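You operate a simulated robot arm through the tools that you are given. There is no shell and no other tool. Be economical: measure what you need, move in short steps, check, and stop when the job is done.

Carry out the task below with a simulated robot arm. There is one attempt and no reset: what you move stays moved.

TASK
Zero the photometer for nitrate and read the yellow vial.
Fine: zero it on the white vial and put that back in its well; the read vial stays in the photometer, its knob left at nitrate.

The check looks at the end state, three seconds after you hand in, the way a careful person would. Anything else that was tipped, shoved, dropped, spilled or broken makes it a failure.

THE ROBOT
A 6-joint arm with a two-finger parallel gripper on a trunk, on a base that drives. Base frame: it is fixed to the floor where the robot stands at the start and does not move with it; the origin is under the middle of the robot, x ahead of it, y to its left, z up; the surface under the hand at the start is at about z = 800. Units: mm, degrees, N and s.
Its first joint turns from -166.0 to 166.0 degrees. Places, roughly: photometer [600, -100, 800]; photometer knob [700, -100, 900]; photometer read button [600, -100, 800]; photometer zero button [600, 0, 800]; well of the photometer [700, 0, 800]. Payload 3.91 kg.
The tool frame sits at the grasp point between the pads (the TCP): z along the fingers, y along the line on which they close. The tips reach 30 mm beyond it. The gripper opens to 110 mm. The fingers are 20 mm wide and 10 mm thick; the gripper's body (48 by 112 mm) begins 55 mm behind the TCP.
Orientation is that of the tool frame in the base frame, as a unit quaternion [x, y, z, w]. With the fingers straight down and closing along the base's y, the tool's x points along the base's -x, its y along +y and its z along -z.

THE INTERFACE
- The arm moves only by the tool play_rows. Its argument "moves" is a list of rows, each an object (a shift or turn left out is 0, a gripper value left out holds the last) with "linear": the shift along the tool's x, y, z in mm, a list of three; "angular": the turn, a rotation vector about the tool's x, y, z in degrees, a list of three; "claw": the finger opening in mm, from 0 to 110. In form: [{"linear": [x, y, z], "angular": [ax, ay, az], "claw": claw}, ...]. A call has 1 to 12 rows; each row shifts and turns the commanded pose from where the row before left it, along the tool's axes as they then stand. Rows are played at 5 a second. More than 50 mm and 8.6 degrees between two rows, or a gripper value outside its range, and nothing of the call is played. Where a pose cannot be reached the arm comes as near as it can. A force on the tool above 60 N (or 10 N above the force at the start of the call, whichever is more), or a blocked arm, ends the call early, and 0.2 s more pass. The fingers move at their own pace (about 153 mm/s each) and stop on an object; they squeeze with about 40 N. The grip force told is the motor's: it shows also when the fingers shut on nothing. Time passes only in rows, and 0.2 s behind the last, so rows that do not move let the fingers close. It gives the time, the measured TCP pose, the force on the tool (base axes), the opening and the grip force at its end, in the units of the frame above (readings bear some noise), with the torque about the TCP (base axes, N m) and any sound that the robot's microphone picked up, and new pictures: "pictures" is both (left out), scene, wrist or none.
- Cameras (640 x 400 px; columns grow to the right, rows downward): "scene" is now at [201.8, 187.5, 1365.2]; the picture's right is [-0.58, -0.82, 0.00], its down [-0.50, 0.35, -0.79] and it looks along [0.65, -0.46, -0.61] (base axes); focal length 247 px, centre (320, 200). "wrist" rides on the gripper at [72, 17, -103] in the tool frame; the picture's right is [-0.23, 0.97, 0.00], its down [-0.76, -0.18, -0.62] and it looks along [-0.61, -0.14, 0.78] (tool axes); focal length 222 px, centre (320, 200). There is no depth. A picture from a camera that has moved, and an enlarged one, comes with that camera's place and axes in the base frame and with its lens.
- steer(legs): drives the robot by 1 to 6 legs, each [ahead, turn to the left] in mm and degrees, along the robot's own axes; the way and the turn of a leg run together, so that a leg with both is an arc; at most 1500 mm and 180 degrees a leg. The arm and the cameras ride along, it lands a little off, and it stops where it bumps. It gives what a move gives, and a new picture of the scene camera.
- aim_head(pan, tilt): turns the head with the scene camera to pan (to the left, within 120 degrees either way) and tilt (down, from -29 to 69), counted from straight ahead of the robot. It gives what a move gives, and a new picture of the scene camera.
- close_up(camera, box): a new picture of the part [left, top, right, bottom] of that camera's present view, enlarged. The clock stands still meanwhile.
- hand_in(): hands the job in; it is judged then, once.

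Work in short steps. Places have to be worked out from the pictures, the camera data and where the tool is seen: move nearer, look again, correct. Check each grasp and each placing, and mend what went wrong. You have 120 turns and 260 pictures in all, those below and enlarged ones among them. Open the gripper and draw the arm clear of the work before you hand the job in, unless the task says otherwise; then end with one line.

The tools are called after "Call:" as name(argument=value, ...) on one line, values as JSON. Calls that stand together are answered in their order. play_rows: Moves the arm, as the interface text tells. Its arguments: {"type":"object","properties":{"moves":{"type":"array","items":{"type":"object","properties":{"linear":{"type":"array","items":{"type":"number"}},"angular":{"type":"array","items":{"type":"number"}},"claw":{"type":"number"}}}},"pictures":{"type":"string","enum":["both","scene","wrist","none"]}},"required":["moves"]} The other tools are called the same way: steer (legs) drives the base; aim_head (pan, tilt) turns the head that bears the scene camera; close_up (camera, box) takes an enlarged picture of a part of a camera's view; hand_in () hands the job in.

At the start:

```text
t: 0.0
position: [623.6, -141.2, 1145.5]
ee_rot: [0.0, 1.0, 0.0, 0.0]
wrist_force: [-0.1, -0.6, -0.5]
ft_torque: [-0.04, 0.03, 0.03]
finger_gap: 110.0
grasp_force: 0.1
robot x, y, heading: [0.7, -3.3, -0.1]
head pan, tilt: [-35.3, 37.3]
```

scene: 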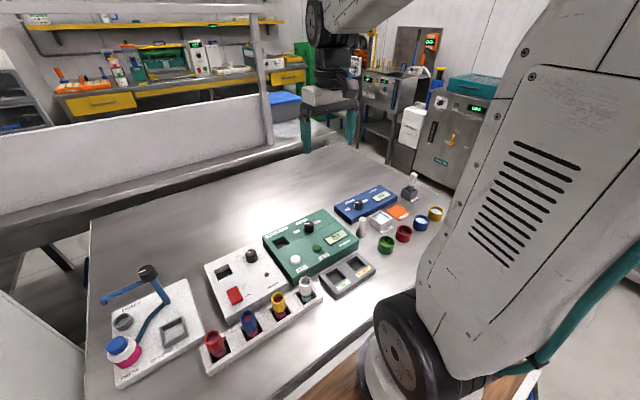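
wrist: 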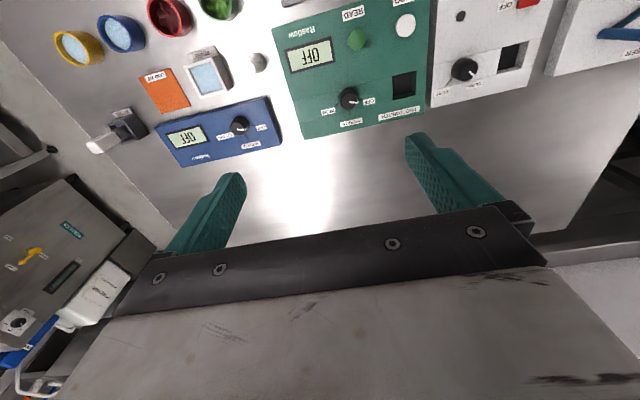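

The scene shows a green photometer, a rack of four vials, and other instruments. I take close-ups of them to read the labels.

Call:
close_up(camera="scene", box=[250, 180, 410, 280])

Call:
close_up(camera="scene", box=[190, 240, 350, 380])

Call:
close_up(camera="wrist", box=[270, 0, 550, 150])

```text
4.00 times, centred on (330, 230) of scene
camera zoom: at [201.8, 187.5, 1365.2], right [-0.58, -0.82, 0.0], down [-0.5, 0.35, -0.79], along [0.65, -0.46, -0.61], focal length 987 px, centre (280, 80)
```

zoom: 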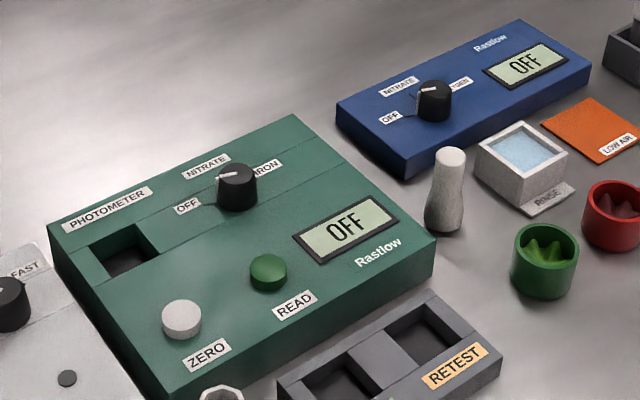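

```text
2.86 times, centred on (270, 310) of scene
camera zoom: at [201.8, 187.5, 1365.2], right [-0.58, -0.82, 0.0], down [-0.5, 0.35, -0.79], along [0.65, -0.46, -0.61], focal length 705 px, centre (463, -114)
```

zoom: 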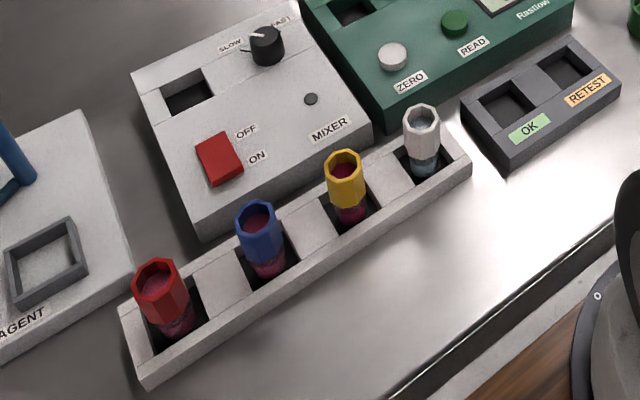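

```text
2.29 times, centred on (410, 75) of wrist
camera zoom: at [552.0, -123.9, 1247.8], right [0.23, 0.97, 0.0], down [0.76, -0.18, 0.62], along [0.61, -0.14, -0.78], focal length 508 px, centre (114, 486)
```

zoom: 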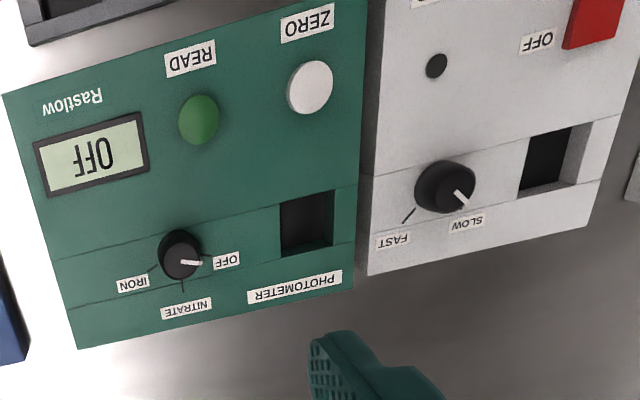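

The vials are at about x≈490, too close to the robot for the tool to reach pointing down. I back the base off about 170 mm.

Call:
steer(legs=[[-170, 0]])

```text
t: 1.5
position: [452.7, -142.2, 1143.3]
ee_rot: [0.001, 1.0, 0.0, 0.0]
wrist_force: [-0.6, 0.4, -0.7]
ft_torque: [-0.01, -0.04, 0.0]
finger_gap: 109.9
grasp_force: 0.0
robot x, y, heading: [-173.7, -2.1, 0.2]
head pan, tilt: [-35.3, 37.3]
camera scene: at [30.2, 187.3, 1365.2], right [-0.58, -0.82, 0.0], down [-0.49, 0.35, -0.8], along [0.65, -0.46, -0.61], focal length 247 px, centre (320, 200)
```

scene: 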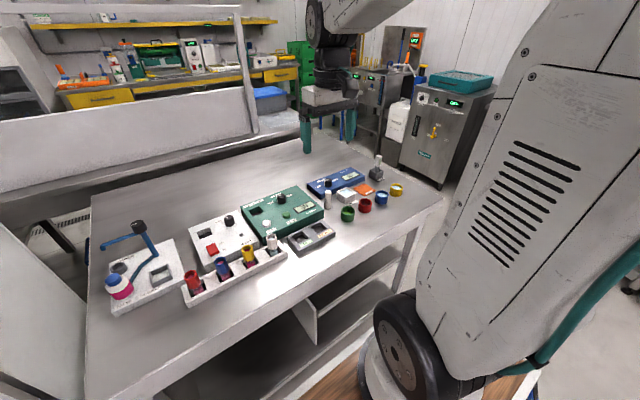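

I turn the head towards the work and move the tool to y≈-20 for a wrist view.

Call:
aim_head(pan=-14, tilt=42)

Call:
play_rows(moves=[{"linear": [0, 45, 45]}, {"linear": [0, 45, 45]}, {"linear": [0, 45, 10]}, {}], pictures="wrist")

```text
t: 2.3
position: [452.0, -141.9, 1144.5]
ee_rot: [0.001, 1.0, 0.0, -0.001]
wrist_force: [0.4, -0.1, -0.1]
ft_torque: [-0.02, 0.01, 0.01]
finger_gap: 109.9
grasp_force: 0.0
robot x, y, heading: [-171.9, 5.2, -0.2]
head pan, tilt: [-14.0, 42.0]
camera scene: at [40.6, 217.1, 1358.3], right [-0.24, -0.97, 0.0], down [-0.65, 0.16, -0.74], along [0.72, -0.18, -0.67], focal length 247 px, centre (320, 200)
```

scene: 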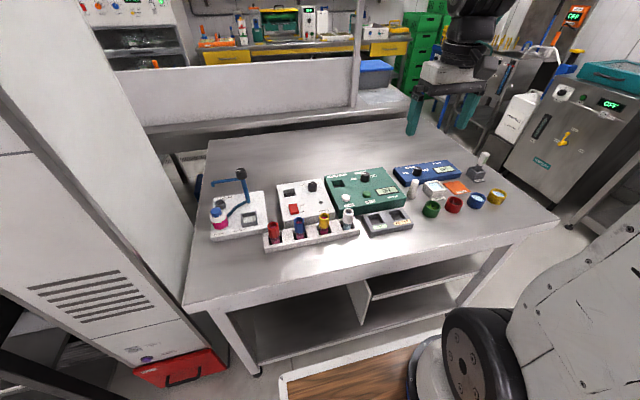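

```text
refused: row 1 steps farther than a row can; nothing moved
```

The rows were too long, so I use shorter steps.

Call:
play_rows(moves=[{"linear": [0, 33, 33]}, {"linear": [0, 33, 33]}, {"linear": [0, 33, 33]}, {"linear": [0, 30, 0]}, {}], pictures="wrist")

Call:
close_up(camera="scene", box=[250, 150, 420, 256])

```text
t: 3.5
position: [451.3, -12.9, 1046.6]
ee_rot: [0.001, 1.0, 0.0, 0.0]
wrist_force: [0.4, -0.7, -0.2]
ft_torque: [-0.03, 0.01, 0.01]
finger_gap: 109.9
grasp_force: 0.1
robot x, y, heading: [-173.1, 1.4, -0.2]
head pan, tilt: [-14.0, 42.0]
camera wrist: at [380.2, 4.7, 1148.9], right [0.23, 0.97, 0.0], down [0.76, -0.18, 0.62], along [0.61, -0.14, -0.78], focal length 222 px, centre (320, 200)
```

wrist: 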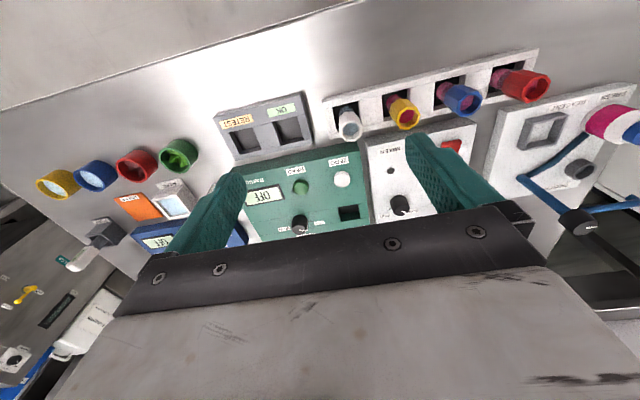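

```text
3.76 times, centred on (335, 203) of scene
camera zoom: at [40.6, 217.2, 1358.3], right [-0.24, -0.97, 0.0], down [-0.65, 0.16, -0.74], along [0.72, -0.18, -0.67], focal length 929 px, centre (264, 189)
```

zoom: 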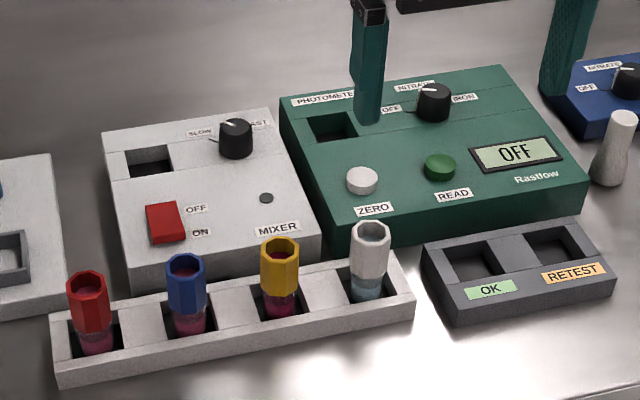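

I take an enlarged wrist view of the vials and the photometer for triangulation.

Call:
close_up(camera="wrist", box=[210, 40, 450, 250])

```text
1.90 times, centred on (330, 145) of wrist
camera zoom: at [380.2, 4.7, 1148.9], right [0.23, 0.97, 0.0], down [0.76, -0.18, 0.62], along [0.61, -0.14, -0.78], focal length 423 px, centre (301, 305)
```

zoom: 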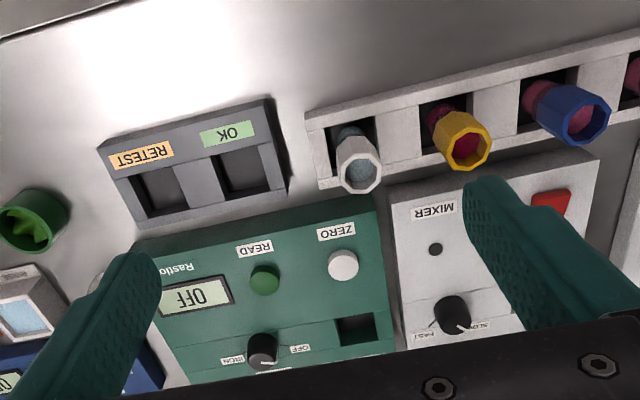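

Rack and photometer lie square to the base: white vial ≈(497,19), yellow ≈(496,88), well ≈(659,-4), knob ≈(658,-98). I hover over the knob for a closer look.

Call:
play_rows(moves=[{"linear": [-37.8, -16.8, 13.2]}, {"linear": [-37.8, -16.8, 13.2]}, {"linear": [-37.8, -16.8, 13.2]}, {"linear": [-37.8, -16.8, 13.2]}, {"linear": [-37.8, -16.8, 13.2]}, {}], pictures="wrist")

Call:
close_up(camera="wrist", box=[220, 50, 420, 175])

```text
t: 4.9
position: [640.7, -97.7, 980.3]
ee_rot: [0.0, 1.0, 0.0, 0.0]
wrist_force: [-0.1, -0.2, -0.7]
ft_torque: [0.01, 0.02, 0.03]
finger_gap: 109.9
grasp_force: 0.2
robot x, y, heading: [-172.3, -1.3, -0.5]
head pan, tilt: [-14.0, 42.0]
camera wrist: at [568.2, -79.7, 1082.9], right [0.23, 0.97, 0.0], down [0.76, -0.18, 0.62], along [0.61, -0.14, -0.78], focal length 222 px, centre (320, 200)
```

wrist: 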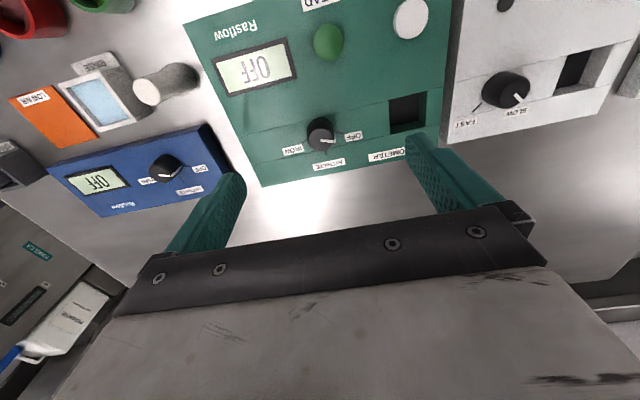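

```text
3.20 times, centred on (320, 112) of wrist
camera zoom: at [568.2, -79.7, 1082.9], right [0.23, 0.97, 0.0], down [0.76, -0.18, 0.62], along [0.61, -0.14, -0.78], focal length 711 px, centre (320, 480)
```

zoom: 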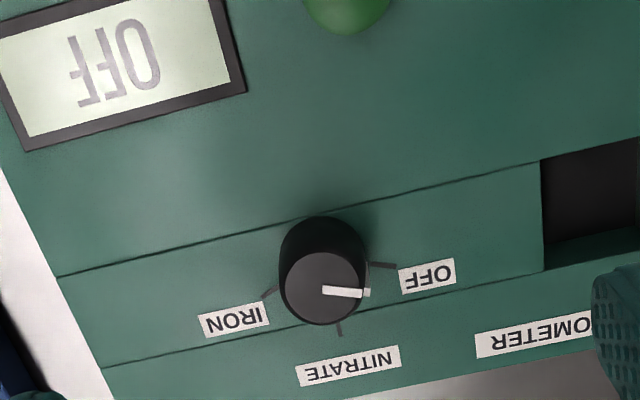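

Knob centre ≈(662,-100), top z≈863; the ticks are about 75° apart, with nitrate straight ahead (+x) and the pointer now at OFF. I centre over it, pre-turn by -37.5° and go down a little with the fingers at 60 mm.

Call:
play_rows(moves=[{"linear": [-21.3, -2.3, 30], "claw": 60}, {"angular": [0, 0, -7.5]}, {"angular": [0, 0, -7.5]}, {"angular": [0, 0, -7.5]}, {"angular": [0, 0, -7.5]}, {"angular": [0, 0, -7.5]}, {"linear": [0, 0, 30]}, {"linear": [0, 0, 20]}, {}])

Call:
close_up(camera="wrist", box=[220, 75, 420, 200])

Call:
close_up(camera="scene", box=[310, 130, 430, 220])

```text
t: 6.9
position: [663.6, -99.4, 899.7]
ee_rot: [-0.32, 0.947, 0.0, 0.0]
wrist_force: [0.1, 0.0, 0.2]
ft_torque: [-0.01, -0.03, 0.03]
finger_gap: 60.0
grasp_force: 0.0
robot x, y, heading: [-170.2, -1.6, -0.3]
head pan, tilt: [-14.0, 42.0]
camera scene: at [40.7, 217.2, 1358.3], right [-0.24, -0.97, 0.0], down [-0.65, 0.16, -0.74], along [0.72, -0.18, -0.67], focal length 247 px, centre (320, 200)
camera wrist: at [595.5, -130.1, 1003.2], right [-0.41, 0.91, 0.0], down [0.71, 0.32, 0.62], along [0.57, 0.26, -0.78], focal length 222 px, centre (320, 200)
```

scene: 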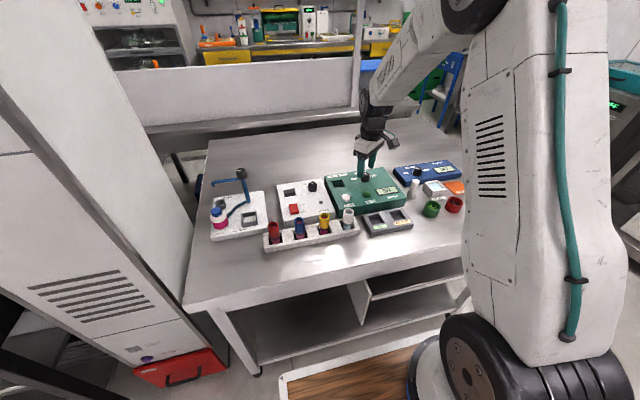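
wrist: 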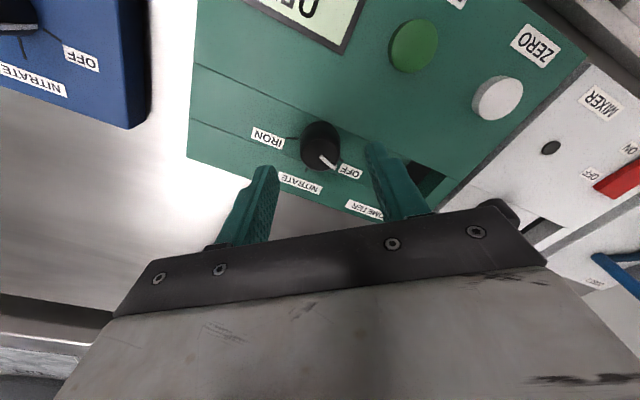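

```text
3.20 times, centred on (320, 138) of wrist
camera zoom: at [595.5, -130.1, 1003.2], right [-0.41, 0.91, 0.0], down [0.71, 0.32, 0.62], along [0.57, 0.26, -0.78], focal length 711 px, centre (320, 400)
```

zoom: 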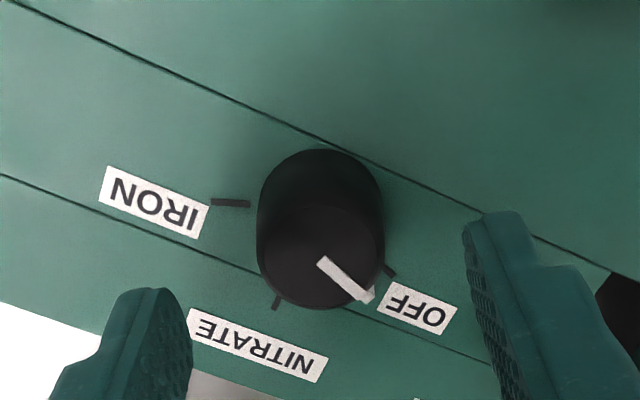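

```text
4.44 times, centred on (370, 175) of scene
camera zoom: at [40.7, 217.2, 1358.3], right [-0.24, -0.97, 0.0], down [-0.65, 0.16, -0.74], along [0.72, -0.18, -0.67], focal length 1096 px, centre (98, 311)
```

zoom: 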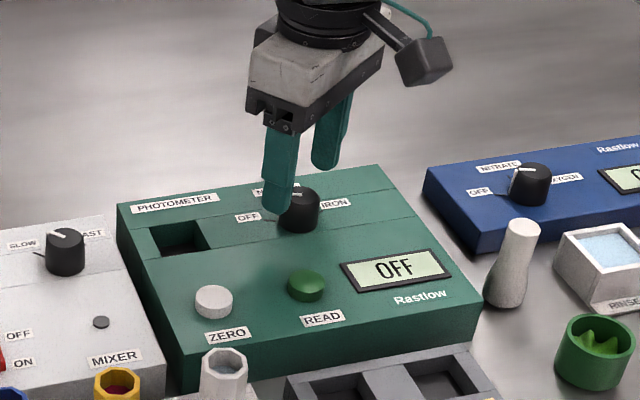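

The knob is centred between the fingers: top z≈861, panel ≈840. I lower the tips to about 850, close on the knob and check.

Call:
play_rows(moves=[{"linear": [0, 0, 10]}, {"linear": [0, 0, 10]}, {"claw": 40}, {"claw": 20}, {"claw": 20}, {}], pictures="wrist")

```text
t: 8.3
position: [661.8, -99.6, 879.8]
ee_rot: [-0.32, 0.947, -0.001, 0.0]
wrist_force: [-6.5, 5.5, -1.5]
ft_torque: [0.22, 0.11, -0.14]
finger_gap: 28.7
grasp_force: 45.3
robot x, y, heading: [-170.6, -0.8, 0.2]
head pan, tilt: [-14.0, 42.0]
camera wrist: at [595.0, -129.6, 982.7], right [-0.41, 0.91, 0.0], down [0.71, 0.32, 0.62], along [0.57, 0.26, -0.78], focal length 222 px, centre (320, 200)
```

wrist: 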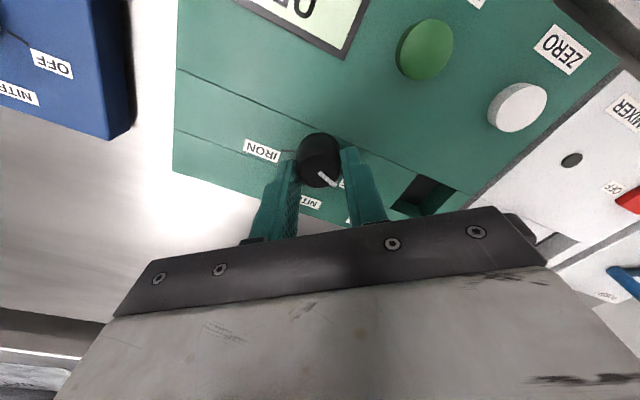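

The knob is gripped at 28.7 mm. I turn +75° about tool z (clockwise from above).

Call:
play_rows(moves=[{"angular": [0, 0, 7.5]}, {"angular": [0, 0, 7.5]}, {"angular": [0, 0, 7.5]}, {"angular": [0, 0, 7.5]}, {"angular": [0, 0, 7.5]}, {"angular": [0, 0, 7.5]}, {"angular": [0, 0, 7.5]}, {"angular": [0, 0, 7.5]}, {"angular": [0, 0, 7.5]}, {"angular": [0, 0, 7.5]}, {}], pictures="wrist")

Call:
close_up(camera="wrist", box=[220, 75, 420, 200])

Call:
close_up(camera="scene", box=[310, 130, 430, 220])

```text
t: 10.7
position: [661.2, -102.4, 879.6]
ee_rot: [0.324, 0.946, 0.0, 0.0]
wrist_force: [-4.0, -54.1, -1.6]
ft_torque: [-1.65, -0.01, 0.11]
finger_gap: 28.8
grasp_force: 44.5
robot x, y, heading: [-173.1, -3.0, -0.1]
head pan, tilt: [-14.0, 42.0]
camera wrist: at [615.8, -44.6, 982.6], right [0.78, 0.63, 0.0], down [0.49, -0.61, 0.62], along [0.39, -0.48, -0.78], focal length 222 px, centre (320, 200)
```

wrist: 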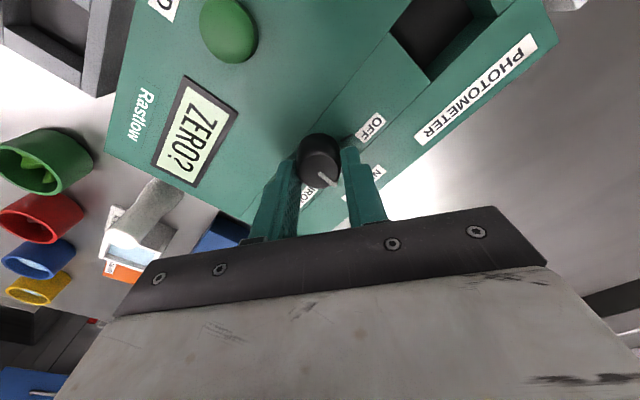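

```text
3.20 times, centred on (320, 138) of wrist
camera zoom: at [615.8, -44.6, 982.6], right [0.78, 0.63, 0.0], down [0.49, -0.61, 0.62], along [0.39, -0.48, -0.78], focal length 711 px, centre (320, 400)
```

zoom: 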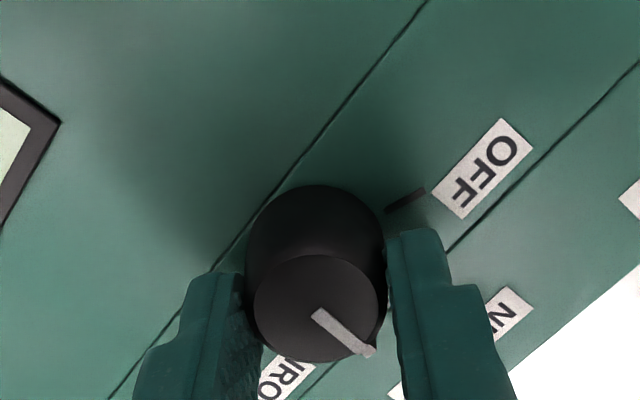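

```text
4.44 times, centred on (370, 175) of scene
camera zoom: at [41.1, 214.5, 1358.6], right [-0.25, -0.97, 0.0], down [-0.65, 0.17, -0.74], along [0.72, -0.18, -0.67], focal length 1096 px, centre (98, 311)
```

zoom: 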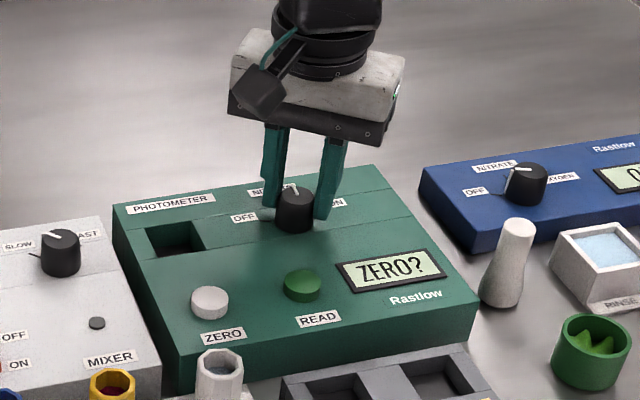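

The display now reads ZERO? (nitrate). There is a side load on the tool, so I open the fingers and lift.

Call:
play_rows(moves=[{"claw": 40}, {"claw": 60}, {"linear": [0, 0, -30]}, {"linear": [0, 0, -50]}, {}], pictures="scene")

Call:
close_up(camera="scene", box=[260, 140, 460, 265])

```text
t: 11.9
position: [662.4, -98.6, 960.7]
ee_rot: [0.323, 0.947, 0.0, 0.0]
wrist_force: [1.0, -0.7, 1.1]
ft_torque: [0.02, -0.02, -0.01]
finger_gap: 60.1
grasp_force: 0.1
robot x, y, heading: [-172.7, -1.1, -0.3]
head pan, tilt: [-14.0, 42.0]
camera scene: at [40.8, 216.9, 1358.3], right [-0.24, -0.97, 0.0], down [-0.65, 0.16, -0.74], along [0.72, -0.18, -0.67], focal length 247 px, centre (320, 200)
```

scene: 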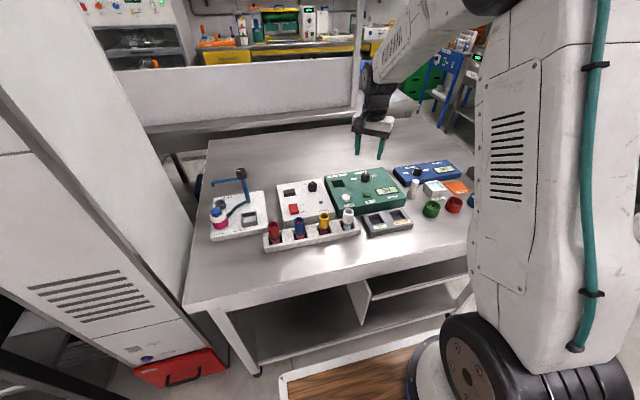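

```text
3.20 times, centred on (360, 202) of scene
camera zoom: at [40.8, 216.9, 1358.3], right [-0.24, -0.97, 0.0], down [-0.65, 0.16, -0.74], along [0.72, -0.18, -0.67], focal length 789 px, centre (192, 192)
```

zoom: 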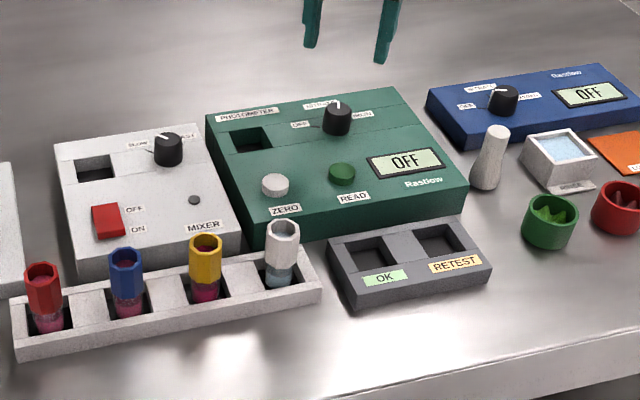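

The display reads OFF again although the pointer looks about right. I look at the knob closely.

Call:
close_up(camera="wrist", box=[220, 50, 420, 175])

Call:
close_up(camera="scene", box=[330, 160, 390, 200])

```text
3.20 times, centred on (320, 112) of wrist
camera zoom: at [616.3, -41.8, 1064.0], right [0.77, 0.63, 0.0], down [0.5, -0.61, 0.62], along [0.39, -0.48, -0.78], focal length 711 px, centre (320, 480)
```

zoom: 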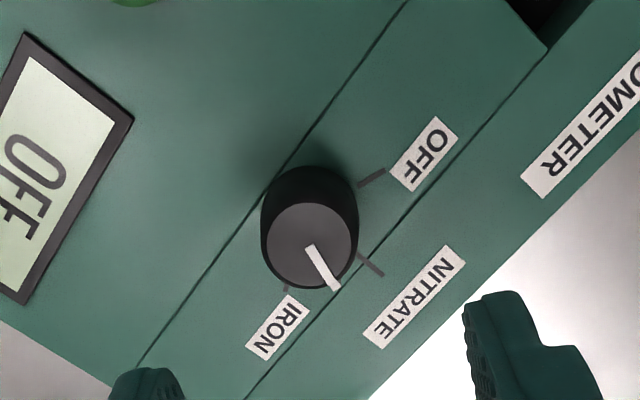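

```text
10.00 times, centred on (360, 180) of scene
camera zoom: at [40.8, 216.9, 1358.3], right [-0.24, -0.97, 0.0], down [-0.65, 0.16, -0.74], along [0.72, -0.18, -0.67], focal length 2467 px, centre (-80, 400)
```

zoom: 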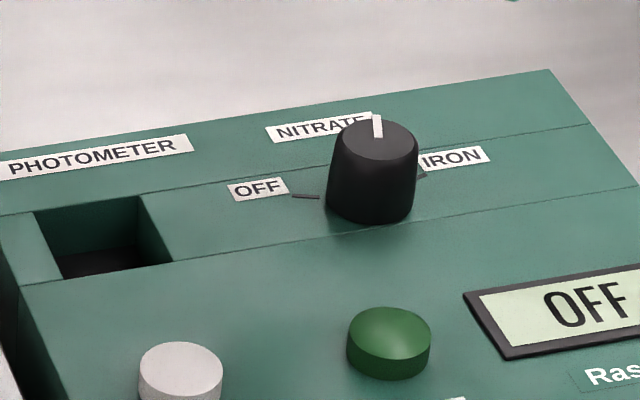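

The pointer now sits at about -21°: the release dragged the knob because my grip was ~3 mm off centre along the closing axis. I recentre on ≈(660.2,-101), grip again and turn back 21°.

Call:
play_rows(moves=[{"linear": [0.3, -3.1, 41]}, {"linear": [0, 0, 40]}, {}, {"claw": 36}, {"claw": 30}, {"claw": 20}, {}], pictures="none")

```text
t: 13.5
position: [659.8, -101.6, 879.3]
ee_rot: [0.322, 0.947, 0.001, 0.0]
wrist_force: [3.0, 1.6, -3.1]
ft_torque: [-0.09, -0.32, 0.03]
finger_gap: 28.5
grasp_force: 45.4
robot x, y, heading: [-169.9, -1.9, -0.2]
head pan, tilt: [-14.0, 42.0]
```

Well centred now, with little side force. I turn back by 21.4° in small steps.

Call:
play_rows(moves=[{"angular": [0, 0, -5.4]}, {"angular": [0, 0, -5.4]}, {"angular": [0, 0, -5.4]}, {"angular": [0, 0, -5.2]}, {}], pictures="none")

Call:
close_up(camera="scene", box=[330, 150, 420, 210])

Call:
close_up(camera="wrist", box=[220, 75, 420, 200])

```text
t: 14.7
position: [660.1, -100.3, 880.1]
ee_rot: [0.14, 0.99, 0.001, 0.001]
wrist_force: [-1.6, 9.1, 16.5]
ft_torque: [0.44, 0.69, -0.01]
finger_gap: 28.4
grasp_force: 44.8
robot x, y, heading: [-169.4, 0.5, 0.0]
head pan, tilt: [-14.0, 42.0]
```

```text
6.67 times, centred on (375, 180) of scene
camera zoom: at [39.9, 217.4, 1358.3], right [-0.24, -0.97, 0.0], down [-0.65, 0.16, -0.74], along [0.72, -0.18, -0.67], focal length 1645 px, centre (-47, 333)
```

zoom: 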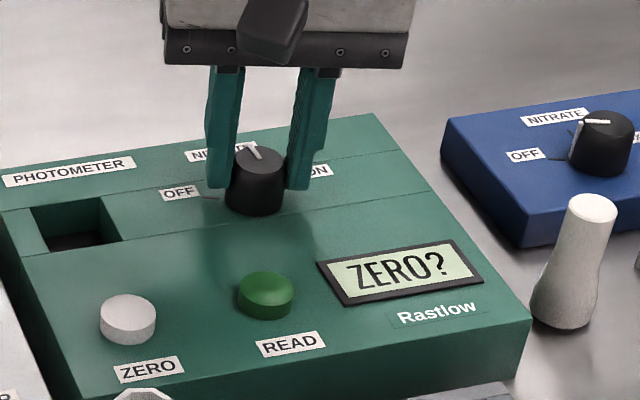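

```text
3.20 times, centred on (320, 138) of wrist
camera zoom: at [595.7, -64.4, 982.7], right [0.49, 0.87, 0.0], down [0.68, -0.38, 0.62], along [0.54, -0.31, -0.78], focal length 711 px, centre (320, 400)
```

zoom: 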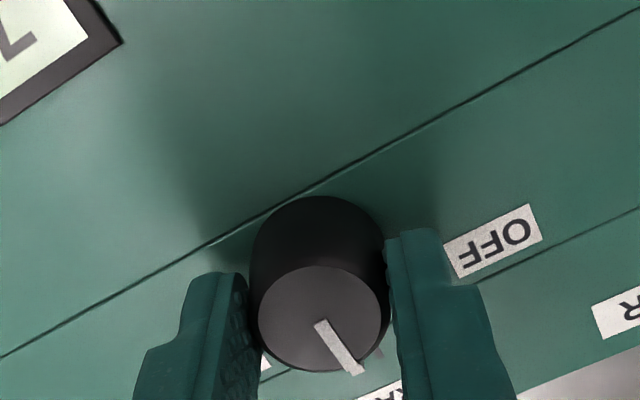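

ZERO? is shown again, so I release gently in small steps and lift.

Call:
play_rows(moves=[{"claw": 30}, {"claw": 34}, {"claw": 60}, {"linear": [0, 0, -30]}, {"linear": [0, 0, -40]}, {}], pictures="none")

Call:
close_up(camera="scene", box=[260, 140, 460, 265])

Call:
close_up(camera="wrist", box=[220, 50, 420, 175])

```text
t: 16.1
position: [659.0, -101.0, 948.8]
ee_rot: [0.14, 0.99, 0.0, 0.0]
wrist_force: [-0.9, 0.0, 1.0]
ft_torque: [0.01, 0.02, 0.02]
finger_gap: 59.8
grasp_force: 0.1
robot x, y, heading: [-172.6, -0.9, 0.2]
head pan, tilt: [-14.0, 42.0]
```

```text
3.20 times, centred on (360, 202) of scene
camera zoom: at [40.7, 217.0, 1358.3], right [-0.24, -0.97, 0.0], down [-0.65, 0.16, -0.74], along [0.72, -0.18, -0.67], focal length 789 px, centre (192, 192)
```

zoom: 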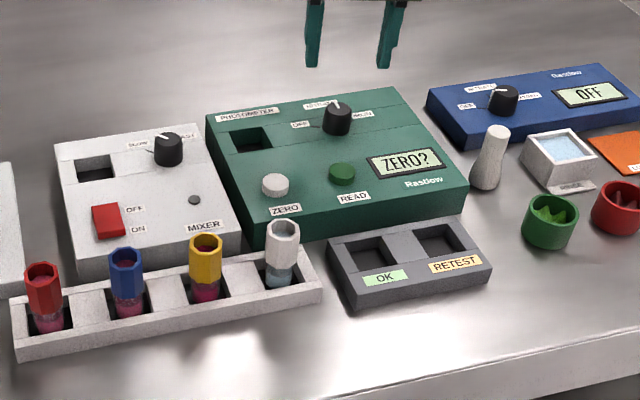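

```text
3.20 times, centred on (320, 112) of wrist
camera zoom: at [595.0, -64.8, 1051.7], right [0.49, 0.87, 0.0], down [0.68, -0.38, 0.62], along [0.54, -0.31, -0.78], focal length 711 px, centre (320, 480)
```

zoom: 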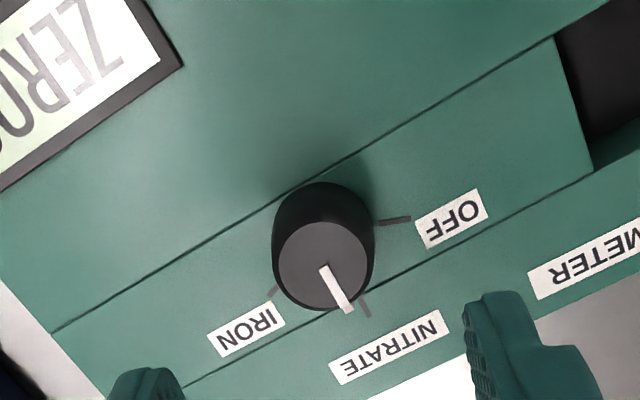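

The knob is stable at nitrate with ZERO? shown. I square the gripper again and hover over the white vial.

Call:
play_rows(moves=[{"angular": [0, 0, -8.05], "linear": [0, 0, -20]}, {"angular": [0, 0, -8.05]}, {"linear": [36, 24, 0]}, {"linear": [36, 24, 0]}, {"linear": [36, 24, 0]}, {"linear": [36, 24, 0]}, {"linear": [36, 24, 0]}, {}], pictures="wrist")

Call:
close_up(camera="wrist", box=[220, 60, 420, 185])

Call:
close_up(camera="scene", box=[260, 190, 420, 290])

```text
t: 17.9
position: [480.2, 18.6, 969.3]
ee_rot: [0.001, 1.0, 0.0, -0.001]
wrist_force: [-0.1, -0.5, -0.2]
ft_torque: [-0.01, 0.01, -0.02]
finger_gap: 60.1
grasp_force: 0.1
robot x, y, heading: [-172.0, -0.7, 0.1]
head pan, tilt: [-14.0, 42.0]
camera wrist: at [408.3, 36.1, 1071.6], right [0.23, 0.97, 0.0], down [0.76, -0.18, 0.62], along [0.61, -0.14, -0.78], focal length 222 px, centre (320, 200)
```

wrist: 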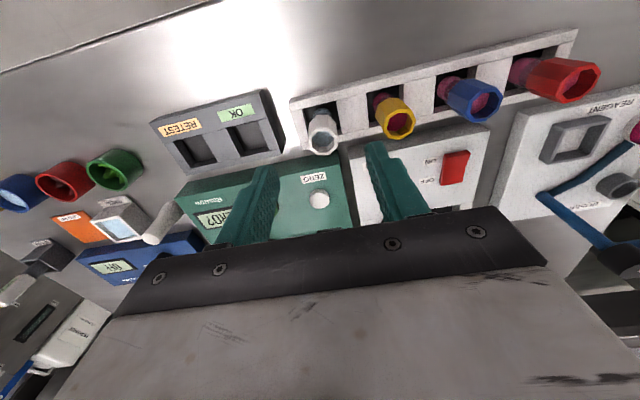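

```text
3.20 times, centred on (320, 122) of wrist
camera zoom: at [408.3, 36.1, 1071.6], right [0.23, 0.97, 0.0], down [0.76, -0.18, 0.62], along [0.61, -0.14, -0.78], focal length 711 px, centre (320, 448)
```

zoom: 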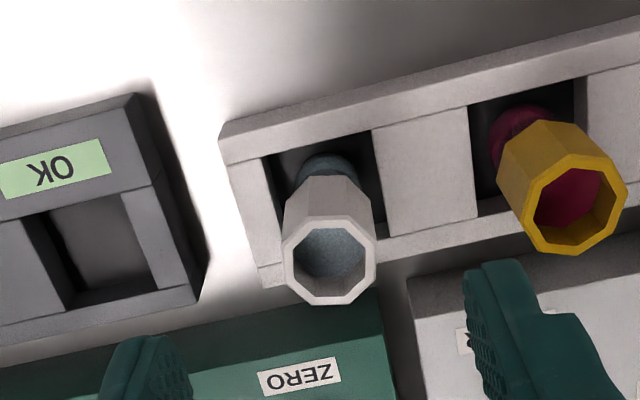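

```text
4.00 times, centred on (340, 240) of scene
camera zoom: at [40.7, 217.0, 1358.3], right [-0.24, -0.97, 0.0], down [-0.65, 0.16, -0.74], along [0.72, -0.18, -0.67], focal length 987 px, centre (240, 40)
```

zoom: 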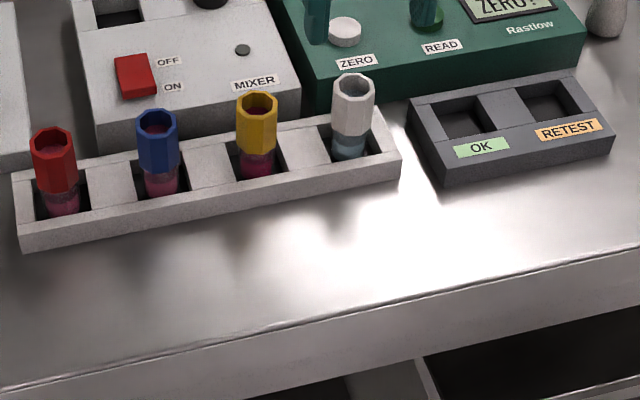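

White cap: centre ≈(496,19), top z≈870, cap bottom ≈838, rack top ≈825. I descend so the fingers grip the cap, then close.

Call:
play_rows(moves=[{"linear": [-15.8, 0.4, 40]}, {"linear": [0, 0, 27]}, {"linear": [0, 0, 15]}, {"linear": [0, 0, 14]}, {}, {"claw": 40}, {"claw": 30}, {"claw": 20}, {}])

Call:
close_up(camera="scene", box=[290, 180, 410, 270])

```text
t: 19.9
position: [495.5, 18.8, 873.5]
ee_rot: [0.001, 1.0, 0.0, 0.0]
wrist_force: [0.8, 0.0, 0.0]
ft_torque: [0.01, 0.0, 0.01]
finger_gap: 27.3
grasp_force: 40.2
robot x, y, heading: [-171.9, -2.2, -0.3]
head pan, tilt: [-14.0, 42.0]
camera scene: at [40.7, 217.0, 1358.3], right [-0.24, -0.97, 0.0], down [-0.65, 0.16, -0.74], along [0.72, -0.18, -0.67], focal length 247 px, centre (320, 200)
camera wrist: at [424.2, 36.3, 976.0], right [0.23, 0.97, 0.0], down [0.76, -0.18, 0.62], along [0.61, -0.14, -0.78], focal length 222 px, centre (320, 200)
```

scene: 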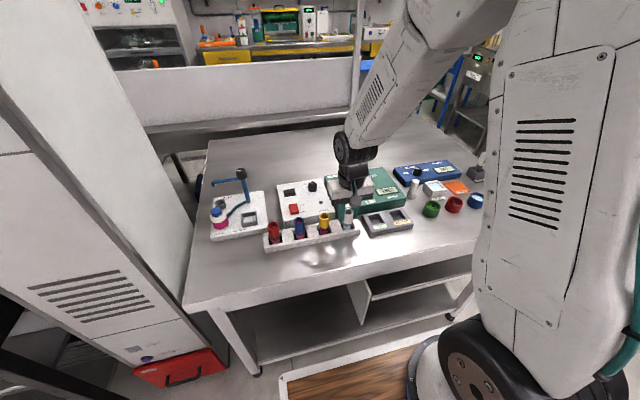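
wrist: 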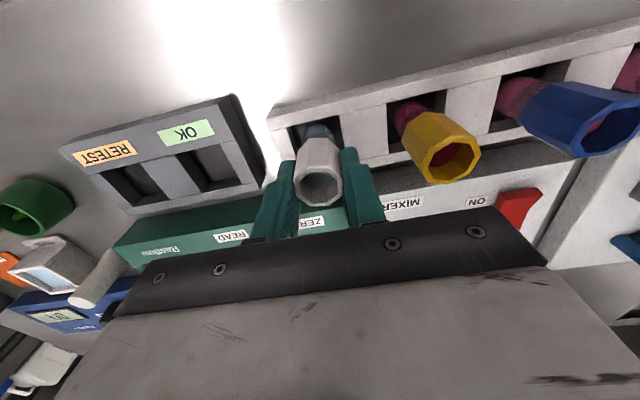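

```text
4.44 times, centred on (350, 225) of scene
camera zoom: at [40.7, 217.0, 1358.3], right [-0.24, -0.97, 0.0], down [-0.65, 0.16, -0.74], along [0.72, -0.18, -0.67], focal length 1096 px, centre (187, 89)
```

zoom: 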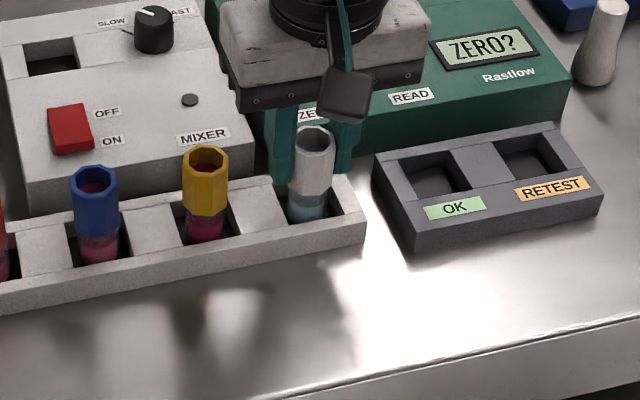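

The vial is held at 27.3 mm. I lift it slowly straight up, keeping it level.

Call:
play_rows(moves=[{"linear": [0, 0, -6]}, {"linear": [0, 0, -14]}, {"linear": [0, 0, -18]}, {"linear": [0, 0, -18]}, {"linear": [0, 0, -18]}, {"linear": [0, 0, -18]}, {"linear": [0, 0, -10]}, {}], pictures="none")

Call:
close_up(camera="scene", box=[270, 150, 430, 270])

```text
t: 21.7
position: [495.6, 18.8, 974.4]
ee_rot: [0.001, 1.0, 0.0, 0.0]
wrist_force: [0.3, -0.3, 0.2]
ft_torque: [-0.03, 0.02, 0.0]
finger_gap: 27.3
grasp_force: 39.9
robot x, y, heading: [-172.4, -5.5, -0.2]
head pan, tilt: [-14.0, 42.0]
```

```text
3.33 times, centred on (350, 210) of scene
camera zoom: at [40.7, 217.0, 1358.3], right [-0.24, -0.97, 0.0], down [-0.65, 0.16, -0.74], along [0.72, -0.18, -0.67], focal length 822 px, centre (220, 167)
```

zoom: 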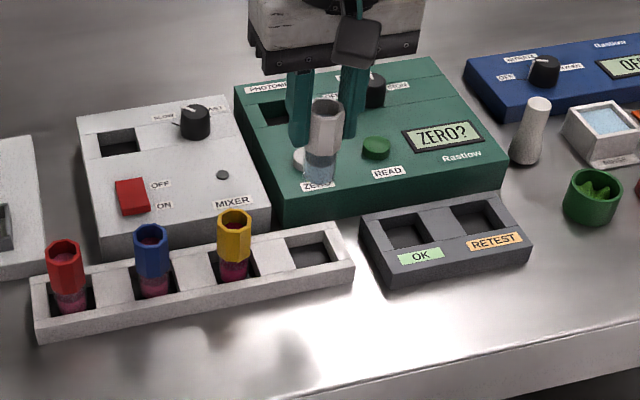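

The vial is out cleanly. I carry it towards the well, stopping short at x≈640 to look.

Call:
play_rows(moves=[{"linear": [-10, -2, 0]}, {"linear": [-20, -3.5, 0]}, {"linear": [-20, -3.5, 0]}, {"linear": [-20, -3.5, 0]}, {"linear": [-20, -3.5, 0]}, {"linear": [-20, -3.5, 0]}, {"linear": [-20, -3, 0]}, {"linear": [-10, -1.3, 0]}, {}, {}], pictures="wrist")

Call:
close_up(camera="wrist", box=[220, 60, 420, 185])

Call:
close_up(camera="scene", box=[310, 130, 430, 220])

```text
t: 23.9
position: [636.3, -5.3, 974.2]
ee_rot: [0.001, 1.0, 0.0, 0.0]
wrist_force: [0.0, 0.1, -0.3]
ft_torque: [-0.01, 0.0, 0.01]
finger_gap: 27.1
grasp_force: 40.4
robot x, y, heading: [-171.7, -0.3, -0.3]
head pan, tilt: [-14.0, 42.0]
camera wrist: at [564.7, 11.7, 1077.6], right [0.23, 0.97, 0.0], down [0.76, -0.18, 0.62], along [0.61, -0.14, -0.78], focal length 222 px, centre (320, 200)
```

wrist: 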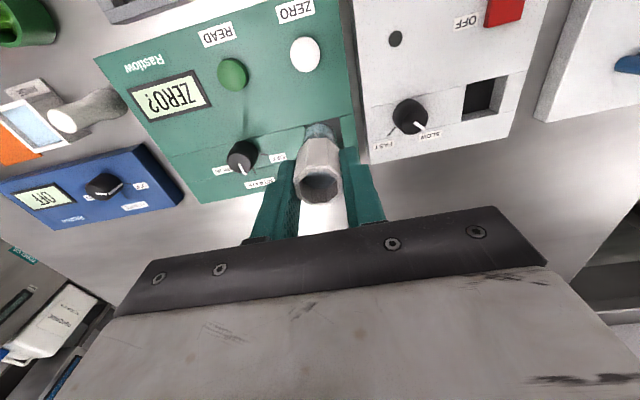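

```text
3.20 times, centred on (320, 122) of wrist
camera zoom: at [564.7, 11.7, 1077.6], right [0.23, 0.97, 0.0], down [0.76, -0.18, 0.62], along [0.61, -0.14, -0.78], focal length 711 px, centre (320, 448)
```

zoom: 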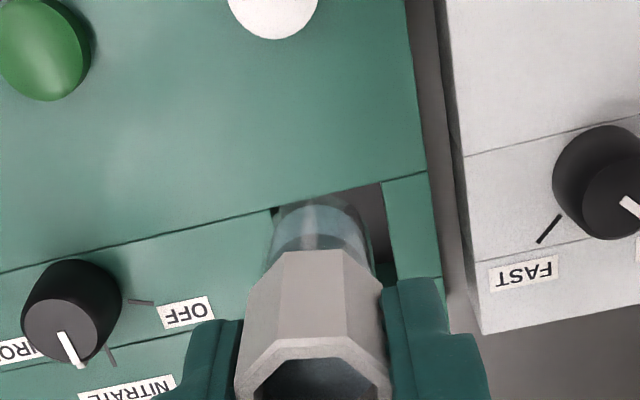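

```text
4.44 times, centred on (370, 175) of scene
camera zoom: at [40.7, 217.0, 1358.3], right [-0.24, -0.97, 0.0], down [-0.65, 0.16, -0.74], along [0.72, -0.18, -0.67], focal length 1096 px, centre (98, 311)
```

zoom: 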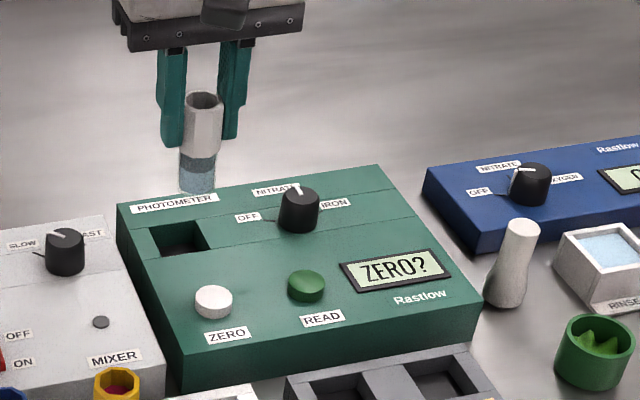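

The well spans x≈645–682, y≈-24–14, so its centre is ≈(663.5,-5). I move over it and lower partway into it.

Call:
play_rows(moves=[{"linear": [-9, 0, 0]}, {"linear": [-13, 0.3, 0]}, {"linear": [-5.2, 0, 0]}, {}, {"linear": [0, 0, 12]}, {"linear": [0, 0, 15]}, {"linear": [0, 0, 10]}, {}], pictures="none")

Call:
close_up(camera="wrist", box=[220, 60, 420, 185])

Call:
close_up(camera="scene", box=[310, 130, 430, 220])

```text
t: 25.7
position: [663.5, -5.1, 938.2]
ee_rot: [0.001, 1.0, -0.001, 0.0]
wrist_force: [0.1, 0.0, -1.0]
ft_torque: [-0.02, 0.02, -0.03]
finger_gap: 27.2
grasp_force: 39.7
robot x, y, heading: [-173.8, -1.4, -0.3]
head pan, tilt: [-14.0, 42.0]
```

```text
3.20 times, centred on (320, 122) of wrist
camera zoom: at [591.5, 12.2, 1040.4], right [0.23, 0.97, 0.0], down [0.76, -0.18, 0.62], along [0.61, -0.14, -0.78], focal length 711 px, centre (320, 448)
```

zoom: 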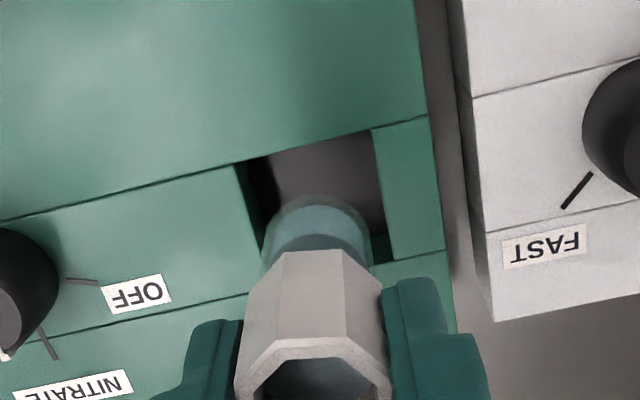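

```text
4.44 times, centred on (370, 175) of scene
camera zoom: at [40.7, 217.0, 1358.3], right [-0.24, -0.97, 0.0], down [-0.65, 0.16, -0.74], along [0.72, -0.18, -0.67], focal length 1096 px, centre (98, 311)
```

zoom: 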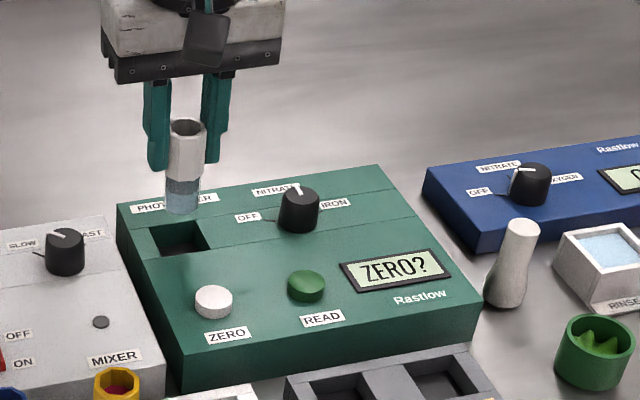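

The corners confirm the well centre at ≈(664,-5). I lower to about z=893.

Call:
play_rows(moves=[{"linear": [0, 0, 12]}, {"linear": [0, 0, 12]}, {"linear": [0, 0, 12]}, {"linear": [0, 0, 9]}, {}], pictures="none")

Call:
close_up(camera="wrist", box=[220, 60, 420, 185])

Call:
close_up(camera="scene", box=[310, 130, 430, 220])

```text
t: 26.9
position: [662.6, -4.4, 893.1]
ee_rot: [0.001, 1.0, 0.0, 0.0]
wrist_force: [-0.6, 0.0, 0.0]
ft_torque: [0.02, 0.01, 0.02]
finger_gap: 27.0
grasp_force: 39.7
robot x, y, heading: [-167.1, 0.3, -0.2]
head pan, tilt: [-14.0, 42.0]
```

```text
3.20 times, centred on (320, 122) of wrist
camera zoom: at [591.2, 12.1, 995.7], right [0.23, 0.97, 0.0], down [0.76, -0.18, 0.62], along [0.61, -0.14, -0.78], focal length 711 px, centre (320, 448)
```

zoom: 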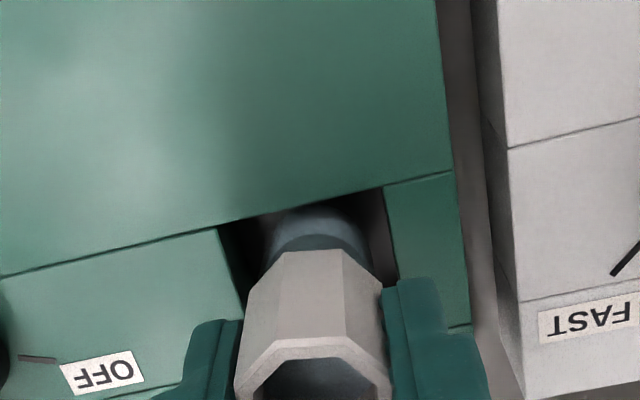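

```text
4.44 times, centred on (370, 175) of scene
camera zoom: at [40.7, 217.0, 1358.3], right [-0.24, -0.97, 0.0], down [-0.65, 0.16, -0.74], along [0.72, -0.18, -0.67], focal length 1096 px, centre (98, 311)
```

zoom: 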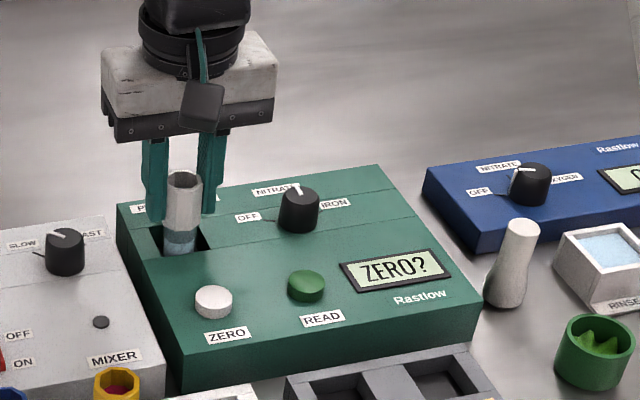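

The vial is entering the well centrally. I go down in small steps, watching the force.

Call:
play_rows(moves=[{"linear": [0, 0, 4]}, {"linear": [0, 0, 4]}, {"linear": [0, 0, 4]}, {}], pictures="none")

```text
t: 27.9
position: [664.7, -5.0, 883.4]
ee_rot: [0.001, 1.0, 0.0, 0.003]
wrist_force: [0.3, 0.1, 32.4]
ft_torque: [-0.03, 0.08, -0.08]
finger_gap: 27.2
grasp_force: 40.4
robot x, y, heading: [-170.7, -2.6, -0.2]
head pan, tilt: [-14.0, 42.0]
```

It is seated on the well floor at z≈883. I relieve the push by 2 mm and release.

Call:
play_rows(moves=[{"linear": [0, 0, -2]}, {}, {"claw": 30}, {"claw": 36}, {"claw": 50}, {"linear": [0, 0, -20]}, {"linear": [0, 0, -40]}, {}], pictures="none")

Call:
close_up(camera="wrist", box=[220, 60, 420, 185])

Call:
close_up(camera="scene", box=[310, 130, 430, 220])

```text
t: 29.7
position: [663.9, -4.6, 942.9]
ee_rot: [0.001, 1.0, 0.0, -0.001]
wrist_force: [0.0, 0.2, 0.2]
ft_torque: [-0.01, 0.01, 0.04]
finger_gap: 50.3
grasp_force: 0.0
robot x, y, heading: [-172.2, -2.7, -0.0]
head pan, tilt: [-14.0, 42.0]
```

```text
3.20 times, centred on (320, 122) of wrist
camera zoom: at [592.1, 12.5, 1045.9], right [0.23, 0.97, 0.0], down [0.76, -0.18, 0.62], along [0.61, -0.14, -0.78], focal length 711 px, centre (320, 448)
```

zoom: 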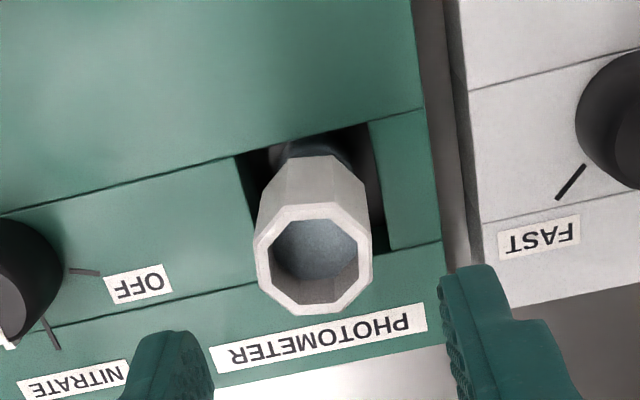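

```text
4.44 times, centred on (370, 175) of scene
camera zoom: at [40.7, 217.0, 1358.3], right [-0.24, -0.97, 0.0], down [-0.65, 0.16, -0.74], along [0.72, -0.18, -0.67], focal length 1096 px, centre (98, 311)
```

zoom: 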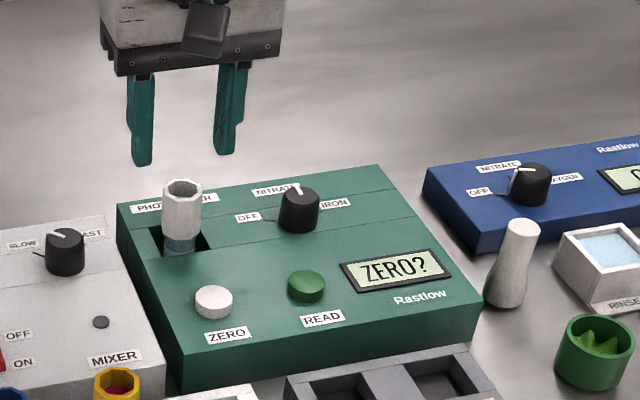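

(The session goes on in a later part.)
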